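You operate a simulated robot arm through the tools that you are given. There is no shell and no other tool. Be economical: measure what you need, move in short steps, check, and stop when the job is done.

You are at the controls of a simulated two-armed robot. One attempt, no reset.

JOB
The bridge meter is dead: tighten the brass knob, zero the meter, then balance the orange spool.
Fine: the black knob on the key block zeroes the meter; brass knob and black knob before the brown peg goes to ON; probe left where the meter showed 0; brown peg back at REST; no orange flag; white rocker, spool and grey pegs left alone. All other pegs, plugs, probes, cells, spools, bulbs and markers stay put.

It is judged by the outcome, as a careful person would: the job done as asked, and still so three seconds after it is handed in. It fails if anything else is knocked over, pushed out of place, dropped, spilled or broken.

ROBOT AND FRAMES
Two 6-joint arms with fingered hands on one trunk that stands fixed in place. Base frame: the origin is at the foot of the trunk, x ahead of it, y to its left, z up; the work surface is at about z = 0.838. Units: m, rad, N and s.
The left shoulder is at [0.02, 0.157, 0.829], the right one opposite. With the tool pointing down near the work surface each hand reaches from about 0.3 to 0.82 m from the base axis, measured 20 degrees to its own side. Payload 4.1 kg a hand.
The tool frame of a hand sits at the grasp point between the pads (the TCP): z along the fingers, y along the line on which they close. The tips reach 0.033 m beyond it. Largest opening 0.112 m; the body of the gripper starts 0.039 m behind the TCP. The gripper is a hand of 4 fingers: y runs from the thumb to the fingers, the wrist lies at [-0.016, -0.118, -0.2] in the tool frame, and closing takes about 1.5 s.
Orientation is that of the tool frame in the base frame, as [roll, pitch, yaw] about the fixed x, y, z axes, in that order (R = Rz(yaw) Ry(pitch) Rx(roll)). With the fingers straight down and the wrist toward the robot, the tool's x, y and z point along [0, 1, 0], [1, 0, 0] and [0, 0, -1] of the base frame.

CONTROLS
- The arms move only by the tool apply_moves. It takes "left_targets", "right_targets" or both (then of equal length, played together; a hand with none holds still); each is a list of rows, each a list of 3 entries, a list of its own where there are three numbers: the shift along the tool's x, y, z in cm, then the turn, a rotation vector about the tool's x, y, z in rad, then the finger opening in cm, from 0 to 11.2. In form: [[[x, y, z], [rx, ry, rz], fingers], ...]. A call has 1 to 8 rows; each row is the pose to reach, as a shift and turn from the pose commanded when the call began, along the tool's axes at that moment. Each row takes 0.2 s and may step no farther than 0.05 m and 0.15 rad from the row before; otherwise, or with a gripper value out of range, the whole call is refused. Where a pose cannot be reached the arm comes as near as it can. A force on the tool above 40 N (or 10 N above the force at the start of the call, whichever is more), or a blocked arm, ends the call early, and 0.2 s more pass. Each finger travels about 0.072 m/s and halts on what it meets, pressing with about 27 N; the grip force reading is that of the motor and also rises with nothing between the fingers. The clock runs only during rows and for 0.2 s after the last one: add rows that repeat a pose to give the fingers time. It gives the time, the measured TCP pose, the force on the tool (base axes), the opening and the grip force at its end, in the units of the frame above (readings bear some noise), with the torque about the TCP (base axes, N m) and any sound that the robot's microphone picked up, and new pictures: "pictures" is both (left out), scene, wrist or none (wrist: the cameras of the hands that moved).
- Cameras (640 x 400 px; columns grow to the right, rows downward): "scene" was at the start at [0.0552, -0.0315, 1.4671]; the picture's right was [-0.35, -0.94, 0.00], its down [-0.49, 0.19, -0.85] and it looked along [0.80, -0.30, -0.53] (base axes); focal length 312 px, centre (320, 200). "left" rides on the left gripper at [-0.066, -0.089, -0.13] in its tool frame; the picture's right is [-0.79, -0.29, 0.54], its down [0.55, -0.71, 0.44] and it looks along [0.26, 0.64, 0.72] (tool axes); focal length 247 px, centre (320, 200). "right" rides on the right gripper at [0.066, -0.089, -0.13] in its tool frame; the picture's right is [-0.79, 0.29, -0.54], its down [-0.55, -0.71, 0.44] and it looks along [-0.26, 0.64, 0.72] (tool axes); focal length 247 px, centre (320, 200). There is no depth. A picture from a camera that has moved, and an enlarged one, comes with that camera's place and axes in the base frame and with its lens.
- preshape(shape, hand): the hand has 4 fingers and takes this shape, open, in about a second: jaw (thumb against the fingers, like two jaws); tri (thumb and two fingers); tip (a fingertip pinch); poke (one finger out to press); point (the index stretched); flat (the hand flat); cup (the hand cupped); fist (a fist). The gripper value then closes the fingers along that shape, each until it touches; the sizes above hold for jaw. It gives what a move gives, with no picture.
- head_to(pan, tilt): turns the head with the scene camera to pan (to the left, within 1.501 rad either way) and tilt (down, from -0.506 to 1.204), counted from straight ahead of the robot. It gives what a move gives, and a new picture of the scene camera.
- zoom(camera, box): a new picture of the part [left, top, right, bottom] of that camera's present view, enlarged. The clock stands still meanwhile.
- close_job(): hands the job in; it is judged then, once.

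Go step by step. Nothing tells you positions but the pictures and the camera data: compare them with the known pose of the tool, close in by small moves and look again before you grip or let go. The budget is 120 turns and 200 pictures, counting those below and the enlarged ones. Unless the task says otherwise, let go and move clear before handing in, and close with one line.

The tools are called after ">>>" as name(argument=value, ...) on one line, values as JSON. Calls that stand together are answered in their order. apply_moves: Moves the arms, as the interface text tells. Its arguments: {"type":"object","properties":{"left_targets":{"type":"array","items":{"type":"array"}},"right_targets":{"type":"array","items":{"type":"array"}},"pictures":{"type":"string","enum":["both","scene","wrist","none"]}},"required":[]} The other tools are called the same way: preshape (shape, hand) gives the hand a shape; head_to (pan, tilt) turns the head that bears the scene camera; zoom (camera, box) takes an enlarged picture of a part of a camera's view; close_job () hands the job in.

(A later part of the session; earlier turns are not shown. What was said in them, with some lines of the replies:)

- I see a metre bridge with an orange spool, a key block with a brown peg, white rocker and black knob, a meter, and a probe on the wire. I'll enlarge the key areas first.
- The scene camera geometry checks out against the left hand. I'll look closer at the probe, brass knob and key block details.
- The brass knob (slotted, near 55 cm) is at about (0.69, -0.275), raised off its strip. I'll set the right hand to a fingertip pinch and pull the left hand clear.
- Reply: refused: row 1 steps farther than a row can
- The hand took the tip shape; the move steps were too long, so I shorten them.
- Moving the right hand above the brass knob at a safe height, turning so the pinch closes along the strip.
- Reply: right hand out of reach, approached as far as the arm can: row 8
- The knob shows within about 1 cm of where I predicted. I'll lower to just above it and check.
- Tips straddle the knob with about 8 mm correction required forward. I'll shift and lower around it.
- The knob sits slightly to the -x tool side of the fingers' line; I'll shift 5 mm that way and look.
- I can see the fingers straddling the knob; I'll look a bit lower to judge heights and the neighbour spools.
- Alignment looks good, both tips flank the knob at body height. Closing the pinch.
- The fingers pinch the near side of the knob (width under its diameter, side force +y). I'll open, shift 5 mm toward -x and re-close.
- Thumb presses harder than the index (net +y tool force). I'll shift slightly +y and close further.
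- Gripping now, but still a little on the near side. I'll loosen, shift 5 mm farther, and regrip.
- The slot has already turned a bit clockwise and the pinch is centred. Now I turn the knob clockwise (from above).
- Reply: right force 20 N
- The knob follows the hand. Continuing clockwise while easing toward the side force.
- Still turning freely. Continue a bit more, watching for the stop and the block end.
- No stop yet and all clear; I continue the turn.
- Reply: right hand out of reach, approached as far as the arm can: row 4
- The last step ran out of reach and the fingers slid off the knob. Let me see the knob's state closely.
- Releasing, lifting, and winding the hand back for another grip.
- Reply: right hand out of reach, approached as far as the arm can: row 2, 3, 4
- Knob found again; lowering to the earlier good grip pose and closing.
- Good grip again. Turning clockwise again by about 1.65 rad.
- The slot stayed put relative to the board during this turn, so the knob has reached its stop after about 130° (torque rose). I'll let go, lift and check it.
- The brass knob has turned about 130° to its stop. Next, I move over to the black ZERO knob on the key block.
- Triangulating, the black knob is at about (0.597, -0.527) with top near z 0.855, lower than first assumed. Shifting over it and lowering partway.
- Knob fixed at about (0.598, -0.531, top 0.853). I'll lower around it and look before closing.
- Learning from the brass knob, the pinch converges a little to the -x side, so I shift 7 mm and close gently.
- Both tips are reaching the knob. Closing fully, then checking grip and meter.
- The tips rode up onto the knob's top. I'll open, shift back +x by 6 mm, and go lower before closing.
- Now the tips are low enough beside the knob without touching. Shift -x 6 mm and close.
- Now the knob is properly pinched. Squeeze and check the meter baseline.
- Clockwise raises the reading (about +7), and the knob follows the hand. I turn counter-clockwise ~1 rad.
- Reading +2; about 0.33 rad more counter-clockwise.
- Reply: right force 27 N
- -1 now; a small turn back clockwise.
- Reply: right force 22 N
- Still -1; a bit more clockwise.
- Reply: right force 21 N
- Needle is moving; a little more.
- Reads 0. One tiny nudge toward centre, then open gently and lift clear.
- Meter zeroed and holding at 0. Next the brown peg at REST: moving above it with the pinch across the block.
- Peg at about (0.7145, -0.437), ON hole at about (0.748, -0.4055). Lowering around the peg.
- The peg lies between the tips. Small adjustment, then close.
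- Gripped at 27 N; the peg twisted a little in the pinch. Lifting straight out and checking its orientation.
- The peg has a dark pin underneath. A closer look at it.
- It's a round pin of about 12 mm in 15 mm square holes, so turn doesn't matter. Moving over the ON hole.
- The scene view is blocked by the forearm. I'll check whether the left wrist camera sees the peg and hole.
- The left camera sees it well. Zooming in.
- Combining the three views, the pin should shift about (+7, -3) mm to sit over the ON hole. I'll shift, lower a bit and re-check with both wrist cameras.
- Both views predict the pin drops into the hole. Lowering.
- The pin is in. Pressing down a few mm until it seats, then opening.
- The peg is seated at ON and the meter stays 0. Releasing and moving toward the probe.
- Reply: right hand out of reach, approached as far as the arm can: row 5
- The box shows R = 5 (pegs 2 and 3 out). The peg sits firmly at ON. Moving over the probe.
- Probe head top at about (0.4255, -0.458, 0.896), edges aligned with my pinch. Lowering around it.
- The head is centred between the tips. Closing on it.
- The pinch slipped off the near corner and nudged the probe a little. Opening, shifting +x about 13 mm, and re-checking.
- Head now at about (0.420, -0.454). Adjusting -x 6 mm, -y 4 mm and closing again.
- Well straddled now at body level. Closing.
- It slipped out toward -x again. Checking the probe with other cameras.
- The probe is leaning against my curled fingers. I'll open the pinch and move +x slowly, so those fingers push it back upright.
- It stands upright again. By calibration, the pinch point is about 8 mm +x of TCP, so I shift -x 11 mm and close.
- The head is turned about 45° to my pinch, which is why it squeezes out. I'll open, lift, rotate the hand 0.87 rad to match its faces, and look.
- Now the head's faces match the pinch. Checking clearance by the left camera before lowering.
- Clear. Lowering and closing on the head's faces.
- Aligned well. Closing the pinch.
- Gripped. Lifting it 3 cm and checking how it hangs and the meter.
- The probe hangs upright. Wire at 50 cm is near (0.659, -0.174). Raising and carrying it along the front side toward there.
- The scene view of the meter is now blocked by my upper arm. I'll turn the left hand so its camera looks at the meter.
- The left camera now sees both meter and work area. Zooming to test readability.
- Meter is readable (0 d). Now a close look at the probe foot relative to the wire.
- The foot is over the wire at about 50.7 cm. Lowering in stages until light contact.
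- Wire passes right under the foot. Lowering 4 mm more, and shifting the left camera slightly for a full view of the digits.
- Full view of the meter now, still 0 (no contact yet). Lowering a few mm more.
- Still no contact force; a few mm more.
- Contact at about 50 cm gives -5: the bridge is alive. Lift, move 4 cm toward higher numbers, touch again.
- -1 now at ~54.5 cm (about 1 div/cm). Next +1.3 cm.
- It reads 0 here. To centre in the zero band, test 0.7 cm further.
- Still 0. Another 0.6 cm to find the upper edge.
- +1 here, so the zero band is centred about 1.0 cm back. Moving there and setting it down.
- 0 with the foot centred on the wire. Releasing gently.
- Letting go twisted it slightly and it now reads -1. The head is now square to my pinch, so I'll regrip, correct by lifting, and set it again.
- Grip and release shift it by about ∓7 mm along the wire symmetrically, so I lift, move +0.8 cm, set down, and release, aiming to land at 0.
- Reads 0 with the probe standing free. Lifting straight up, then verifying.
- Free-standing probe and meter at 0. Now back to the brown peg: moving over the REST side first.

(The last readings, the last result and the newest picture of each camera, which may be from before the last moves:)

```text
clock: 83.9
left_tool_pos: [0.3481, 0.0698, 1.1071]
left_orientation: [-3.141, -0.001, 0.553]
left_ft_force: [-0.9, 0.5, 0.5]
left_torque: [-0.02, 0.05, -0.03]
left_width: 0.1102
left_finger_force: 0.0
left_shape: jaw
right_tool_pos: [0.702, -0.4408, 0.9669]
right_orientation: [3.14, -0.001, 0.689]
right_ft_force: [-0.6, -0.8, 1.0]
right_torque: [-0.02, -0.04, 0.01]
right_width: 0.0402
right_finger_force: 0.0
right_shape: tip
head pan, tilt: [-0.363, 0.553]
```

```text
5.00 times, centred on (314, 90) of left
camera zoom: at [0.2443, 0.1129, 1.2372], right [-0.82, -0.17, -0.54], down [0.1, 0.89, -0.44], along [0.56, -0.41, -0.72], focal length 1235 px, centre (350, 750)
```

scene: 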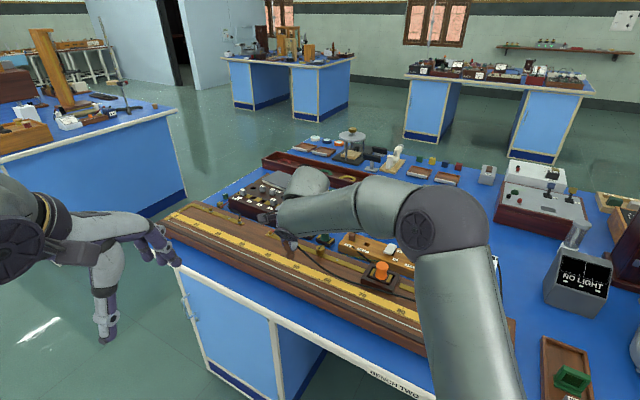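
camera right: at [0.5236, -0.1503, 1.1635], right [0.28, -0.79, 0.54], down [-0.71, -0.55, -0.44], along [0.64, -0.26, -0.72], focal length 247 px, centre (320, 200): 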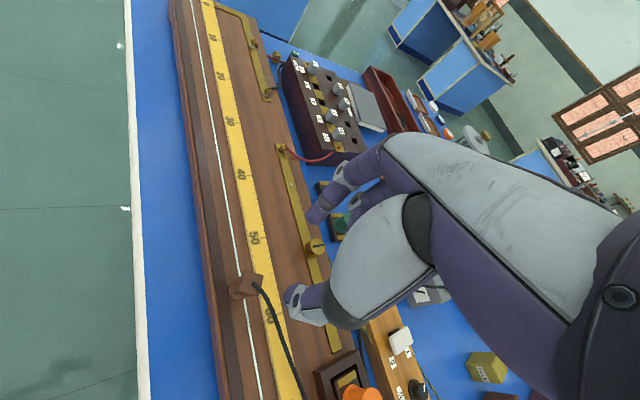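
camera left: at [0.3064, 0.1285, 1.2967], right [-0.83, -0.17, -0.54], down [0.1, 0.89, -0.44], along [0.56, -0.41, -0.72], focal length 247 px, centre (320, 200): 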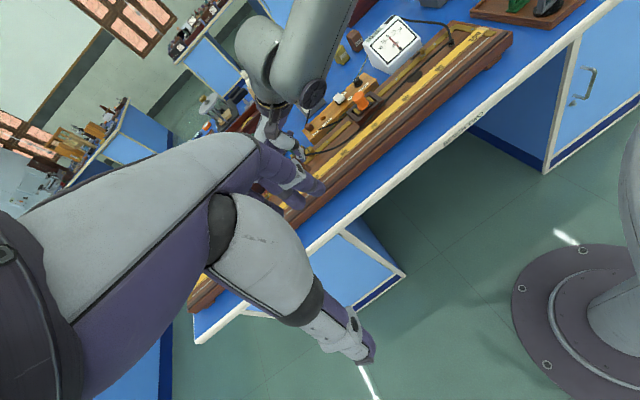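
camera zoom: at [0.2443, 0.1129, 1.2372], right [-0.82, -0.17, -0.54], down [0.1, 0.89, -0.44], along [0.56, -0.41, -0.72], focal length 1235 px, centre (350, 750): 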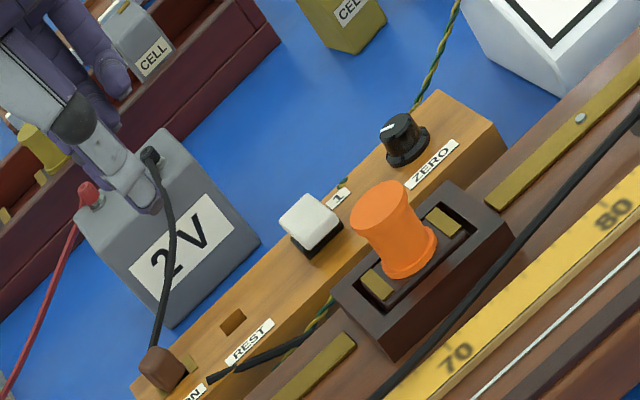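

Approaching the peg at ON, coming in low with a moderate opening.

>>> apply_moves(right_targets=[[[2, 0.3, 3], [0, 0, 0], 4], [[4, 0.6, 5], [0, 0, 0], 3.6], [[5.9, 0.9, 5.5], [0, 0, 0], 3.6], [[5.9, 0.9, 7.2], [0, 0, 0], 3.6]], pictures="none")

>>> zoom(camera="right", box=[208, 180, 368, 280])

```text
clock: 84.9
left_tool_pos: [0.3474, 0.0701, 1.107]
left_orientation: [-3.14, 0.0, 0.551]
left_ft_force: [0.3, -0.5, -0.5]
left_torque: [-0.03, -0.03, -0.01]
left_width: 0.1101
left_finger_force: 0.1
left_shape: jaw
right_tool_pos: [0.752, -0.4077, 0.894]
right_orientation: [-3.141, -0.001, 0.693]
right_ft_force: [-0.1, -0.5, -0.3]
right_torque: [-0.02, -0.02, -0.01]
right_width: 0.0361
right_finger_force: 0.0
right_shape: tip
head pan, tilt: [-0.363, 0.553]
```

```text
4.00 times, centred on (288, 230) of right
camera zoom: at [0.745, -0.2962, 1.0233], right [-0.43, -0.73, 0.54], down [-0.88, 0.19, -0.44], along [0.21, -0.66, -0.72], focal length 988 px, centre (448, 80)
```

zoom: 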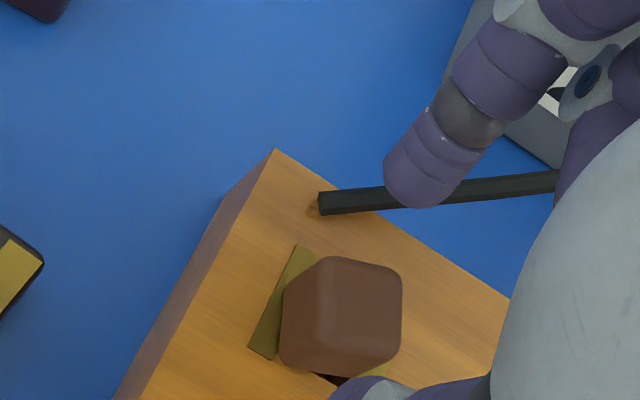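

Small correction, narrow the opening to stay clear of the black lead, and lower around the peg.

>>> apply_moves(right_targets=[[[0, 0.15, 0.8], [0, 0, 0], 3], [[0, 0.15, 1.6], [0, 0, 0], 2.9], [[0, 0.15, 2.5], [0, 0, 0], 2.9]], pictures="none")

>>> zoom(camera="right", box=[208, 180, 368, 280])

>>> zoom(camera="left", box=[262, 100, 310, 140])

```text
clock: 85.7
left_tool_pos: [0.3473, 0.0698, 1.107]
left_orientation: [3.141, 0.001, 0.551]
left_ft_force: [0.7, 0.2, -0.2]
left_torque: [0.01, 0.03, -0.03]
left_width: 0.1106
left_finger_force: 0.1
left_shape: jaw
right_tool_pos: [0.754, -0.4124, 0.8679]
right_orientation: [3.141, 0.0, 0.691]
right_ft_force: [0.9, 0.1, 0.0]
right_torque: [0.0, 0.0, 0.0]
right_width: 0.0293
right_finger_force: 0.1
right_shape: tip
head pan, tilt: [-0.363, 0.553]
```

```text
4.00 times, centred on (288, 230) of right
camera zoom: at [0.7457, -0.2992, 0.9981], right [-0.43, -0.73, 0.54], down [-0.88, 0.19, -0.44], along [0.21, -0.66, -0.72], focal length 988 px, centre (448, 80)
```

zoom: 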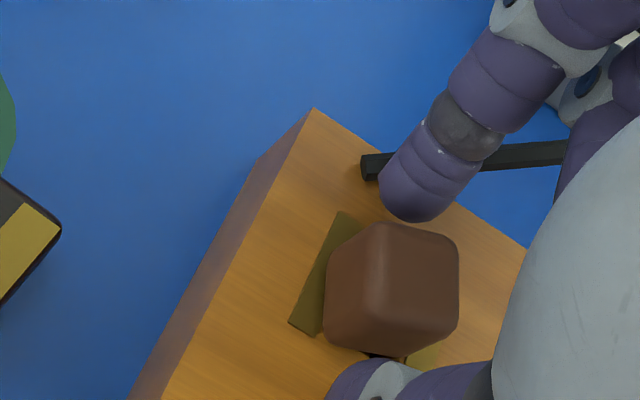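

```text
10.00 times, centred on (286, 120) of left
camera zoom: at [0.2448, 0.1128, 1.2371], right [-0.82, -0.17, -0.54], down [0.1, 0.89, -0.44], along [0.56, -0.41, -0.72], focal length 2470 px, centre (660, 1000)
```

zoom: 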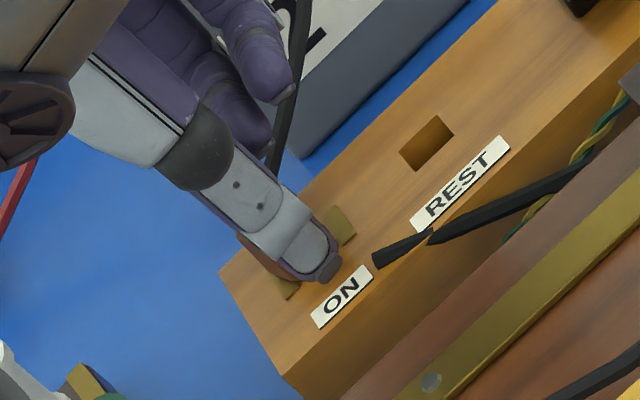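

Peg well placed between the tips. Closing and lifting.

>>> apply_moves(right_targets=[[[0, 0, 0], [0, 0, 0], 2], [[0, 0, 0], [0, 0, 0], 1], [[0, 0, 0], [0, 0, 0], 0], [[0, 0, 0], [0, 0, 0], 0], [[0, 0, -1], [0, 0, 0], 0], [[0, 0, -2.5], [0, 0, 0], 0], [[0, 0, -4], [0, 0, 0], 0]], pictures="none")

>>> zoom(camera="right", box=[208, 180, 368, 280])

>>> zoom(camera="left", box=[262, 90, 310, 130])

```text
clock: 87.3
left_tool_pos: [0.3477, 0.071, 1.1068]
left_orientation: [3.14, 0.001, 0.551]
left_ft_force: [-0.1, 0.1, -0.6]
left_torque: [-0.01, -0.01, -0.01]
left_width: 0.1103
left_finger_force: 0.0
left_shape: jaw
right_tool_pos: [0.7531, -0.4103, 0.9078]
right_orientation: [3.141, 0.0, 0.693]
right_ft_force: [-0.2, -0.8, -0.3]
right_torque: [0.02, -0.03, 0.07]
right_width: 0.0139
right_finger_force: 26.9
right_shape: tip
head pan, tilt: [-0.363, 0.553]
```

```text
4.00 times, centred on (288, 230) of right
camera zoom: at [0.7453, -0.2992, 1.0377], right [-0.43, -0.73, 0.54], down [-0.88, 0.19, -0.43], along [0.21, -0.66, -0.72], focal length 988 px, centre (448, 80)
```

zoom: 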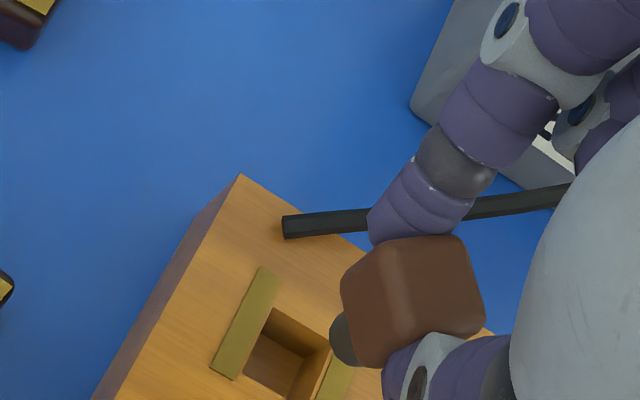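

```text
10.00 times, centred on (286, 110) of left
camera zoom: at [0.2448, 0.1126, 1.2371], right [-0.82, -0.17, -0.54], down [0.1, 0.89, -0.44], along [0.56, -0.41, -0.72], focal length 2470 px, centre (660, 1100)
```

zoom: 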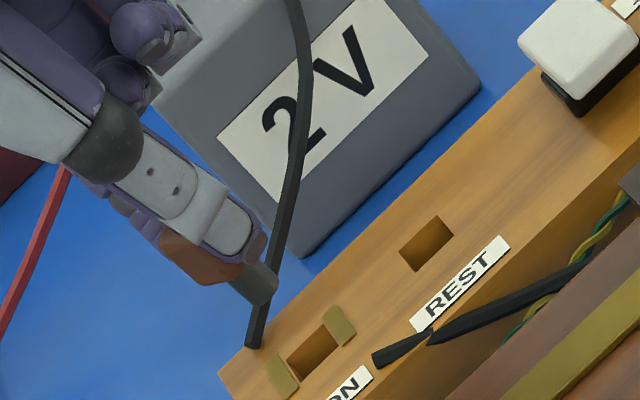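

The peg is out. Moving it back over the REST hole.

>>> apply_moves(right_targets=[[[-2.4, -0.05, -0.5], [0, 0, 0], 0], [[-4.75, -0.1, -0.5], [0, 0, 0], 0], [[-4.75, -0.1, 0.8], [0, 0, 0], 0]], pictures="none")

>>> zoom(camera="right", box=[208, 180, 368, 280])

>>> zoom(camera="left", box=[270, 90, 318, 130])

```text
clock: 88.1
left_tool_pos: [0.347, 0.0705, 1.1065]
left_orientation: [3.14, 0.0, 0.551]
left_ft_force: [-0.6, 0.1, 0.3]
left_torque: [0.0, 0.0, -0.01]
left_width: 0.1103
left_finger_force: 0.0
left_shape: jaw
right_tool_pos: [0.7155, -0.4387, 0.8984]
right_orientation: [-3.141, 0.0, 0.692]
right_ft_force: [0.0, -0.2, -0.7]
right_torque: [-0.02, -0.01, -0.01]
right_width: 0.014
right_finger_force: 27.3
right_shape: tip
head pan, tilt: [-0.363, 0.553]
```

```text
4.00 times, centred on (288, 230) of right
camera zoom: at [0.7081, -0.3273, 1.0291], right [-0.43, -0.73, 0.54], down [-0.88, 0.19, -0.44], along [0.21, -0.66, -0.72], focal length 988 px, centre (448, 80)
```

zoom: 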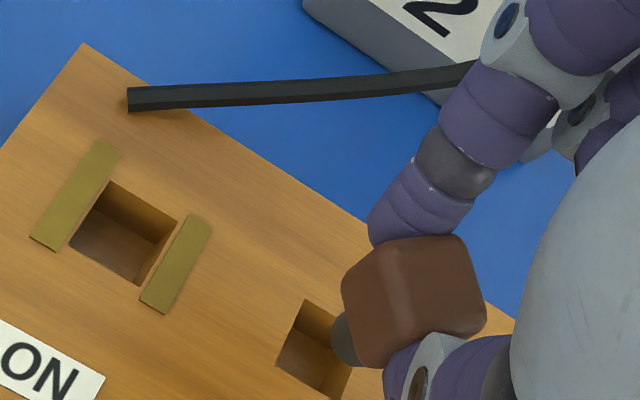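

```text
10.00 times, centred on (294, 110) of left
camera zoom: at [0.2448, 0.1128, 1.2371], right [-0.82, -0.17, -0.54], down [0.1, 0.89, -0.44], along [0.56, -0.41, -0.72], focal length 2470 px, centre (580, 1100)
```

zoom: 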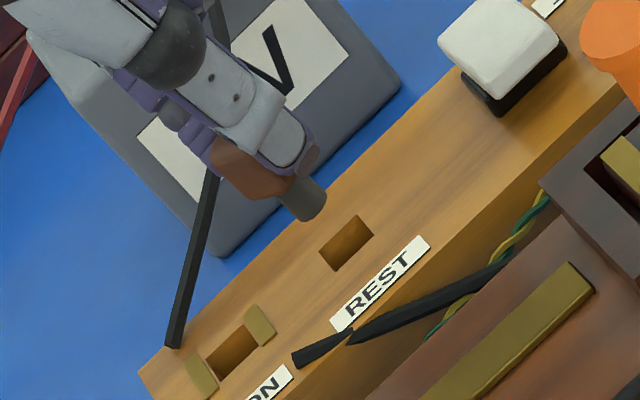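

Both views agree the pin is over the REST hole. Lowering it in.

>>> apply_moves(right_targets=[[[0.08, 0, 0.8], [0, 0, 0], 0], [[0.08, 0, 1.6], [0, 0, 0], 0], [[0.08, 0, 2.3], [0, 0, 0], 0], [[0.08, 0, 3.0], [0, 0, 0], 0], [[0.08, 0, 3.3], [0, 0, 0], 0]], pictures="none")

>>> zoom(camera="left", box=[270, 90, 318, 130])

```text
clock: 89.3
left_tool_pos: [0.3488, 0.07, 1.1059]
left_orientation: [-3.141, 0.001, 0.55]
left_ft_force: [0.2, -1.2, 0.3]
left_torque: [0.0, 0.01, 0.02]
left_width: 0.1102
left_finger_force: 0.0
left_shape: jaw
right_tool_pos: [0.7164, -0.4398, 0.867]
right_orientation: [3.14, 0.002, 0.694]
right_ft_force: [-0.8, 0.5, 3.0]
right_torque: [0.03, -0.03, 0.0]
right_width: 0.0145
right_finger_force: 26.9
right_shape: tip
head pan, tilt: [-0.363, 0.553]
```

```text
10.00 times, centred on (294, 110) of left
camera zoom: at [0.2447, 0.1128, 1.2371], right [-0.82, -0.17, -0.54], down [0.1, 0.89, -0.44], along [0.56, -0.41, -0.72], focal length 2470 px, centre (580, 1100)
```

zoom: 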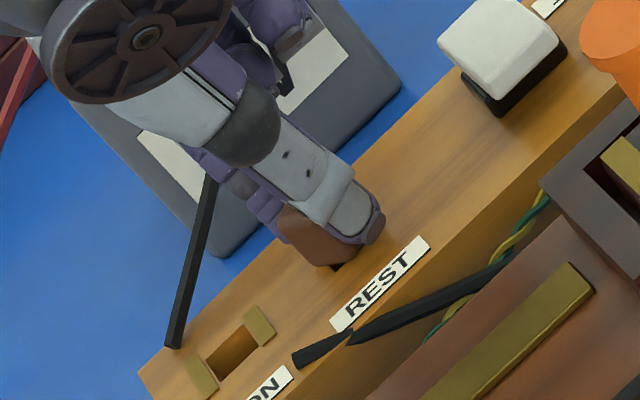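

Seated at REST with light contact. Press a touch, release and lift away.

>>> apply_moves(right_targets=[[[0, 0, 0.2], [0, 0, 0], 0], [[0, 0, 0.1], [0, 0, 0], 1], [[0, 0, 0], [0, 0, 0], 2], [[0, 0, 0], [0, 0, 0], 3.2], [[0, 0, -1.5], [0, 0, 0], 3.6], [[0, 0, -5], [0, 0, 0], 4], [[-1, -1, -9], [0, 0, 0], 4]], pictures="none")

>>> zoom(camera="left", box=[256, 40, 384, 140])

>>> zoom(camera="left", box=[346, 0, 410, 60])

```text
clock: 90.9
left_tool_pos: [0.3475, 0.0705, 1.1064]
left_orientation: [-3.141, 0.0, 0.551]
left_ft_force: [0.8, 0.7, -1.2]
left_torque: [0.01, 0.01, -0.05]
left_width: 0.1106
left_finger_force: 0.0
left_shape: jaw
right_tool_pos: [0.6996, -0.4392, 0.9576]
right_orientation: [-3.139, 0.0, 0.694]
right_ft_force: [0.8, -0.2, -0.4]
right_torque: [-0.01, -0.01, -0.03]
right_width: 0.0395
right_finger_force: 0.0
right_shape: tip
head pan, tilt: [-0.363, 0.553]
```

```text
4.00 times, centred on (320, 90) of left
camera zoom: at [0.2451, 0.1126, 1.237], right [-0.83, -0.17, -0.54], down [0.1, 0.89, -0.44], along [0.56, -0.41, -0.72], focal length 988 px, centre (320, 640)
```

zoom: 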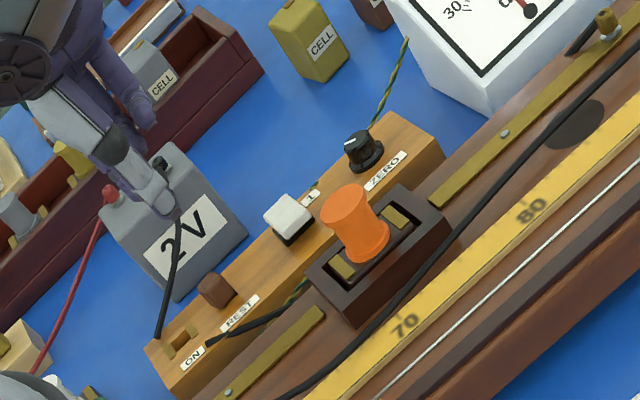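

```text
6.67 times, centred on (378, 30) of left
camera zoom: at [0.2451, 0.1126, 1.237], right [-0.83, -0.17, -0.54], down [0.1, 0.89, -0.44], along [0.56, -0.41, -0.72], focal length 1646 px, centre (-67, 1333)
```

zoom: 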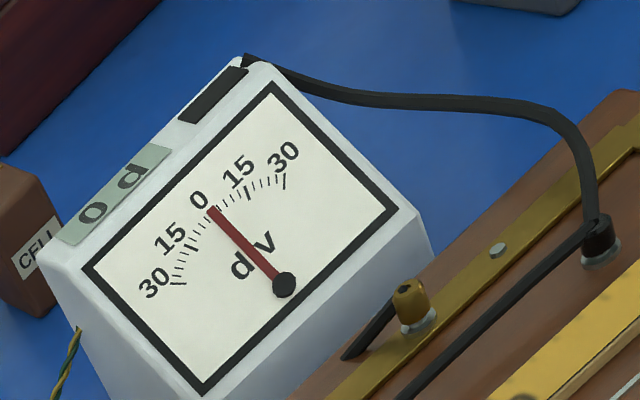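

Peg is back at REST and meter at 0. Moving the right hand clear and taking a final look.

>>> apply_moves(right_targets=[[[0, 0, -4.5], [0, 0, 0], 4], [[-1, -1, -9], [0, 0, 0], 4], [[-4, -3, -12], [0, 0, 0], 4], [[-7.5, -5, -14], [0, 0, 0], 4], [[-11, -7, -16], [0, 0, 0], 4], [[-14.5, -9, -18], [0, 0, 0], 4], [[-18, -11, -20], [0, 0, 0], 4], [[-21.5, -13, -21], [0, 0, 0], 4]], pictures="scene")

>>> zoom(camera="scene", box=[220, 190, 412, 310])

>>> zoom(camera="scene", box=[380, 200, 540, 340])

```text
clock: 92.7
left_tool_pos: [0.3475, 0.0705, 1.1061]
left_orientation: [3.14, -0.001, 0.552]
left_ft_force: [0.6, 0.4, -0.3]
left_torque: [-0.01, 0.02, 0.0]
left_width: 0.1104
left_finger_force: 0.1
left_shape: jaw
right_tool_pos: [0.4537, -0.4738, 1.1697]
right_orientation: [-3.141, 0.0, 0.693]
right_ft_force: [1.2, 1.0, -0.5]
right_torque: [0.02, 0.05, -0.04]
right_width: 0.0396
right_finger_force: 0.1
right_shape: tip
head pan, tilt: [-0.363, 0.553]
```

scene: 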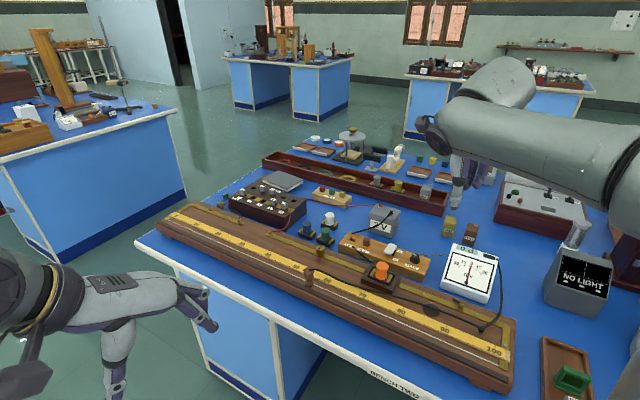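

```text
3.33 times, centred on (316, 250) of scene
camera zoom: at [0.0558, -0.0314, 1.4671], right [-0.35, -0.94, 0.0], down [-0.49, 0.19, -0.85], along [0.8, -0.3, -0.53], focal length 1039 px, centre (333, 33)
```

zoom: 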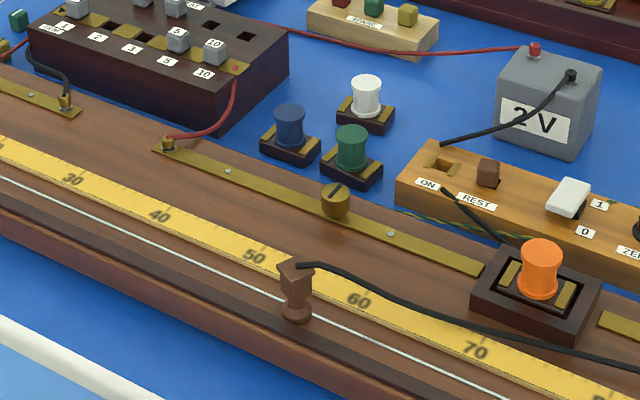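

```text
2.86 times, centred on (460, 270) of scene
camera zoom: at [0.0558, -0.0314, 1.4671], right [-0.35, -0.94, 0.0], down [-0.49, 0.19, -0.85], along [0.8, -0.3, -0.53], focal length 890 px, centre (-80, 0)
```

zoom: 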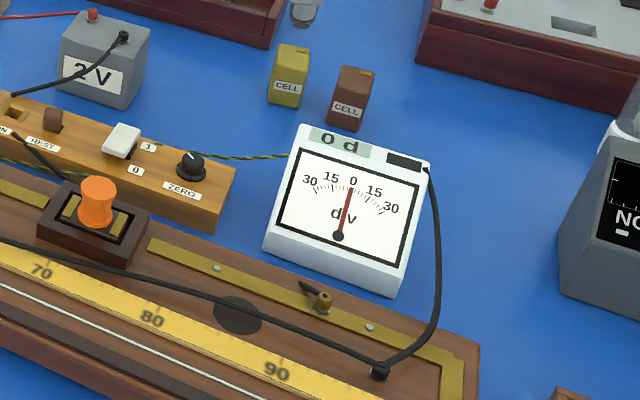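

Everything looks in order: the brass knob is tight, the meter reads 0 with no orange flag, and the probe stands on the wire at the balance point. The brown peg is at REST, and the white rocker, spool and grey pegs are where they were. Handing in.

>>> close_job()

```text
The job is handed in.
```

The brass knob is tight, the meter is zeroed, and the orange spool is balanced: the probe is standing on the wire at about 56 cm, where the meter read 0. The brown peg is back at REST and no orange flag showed.
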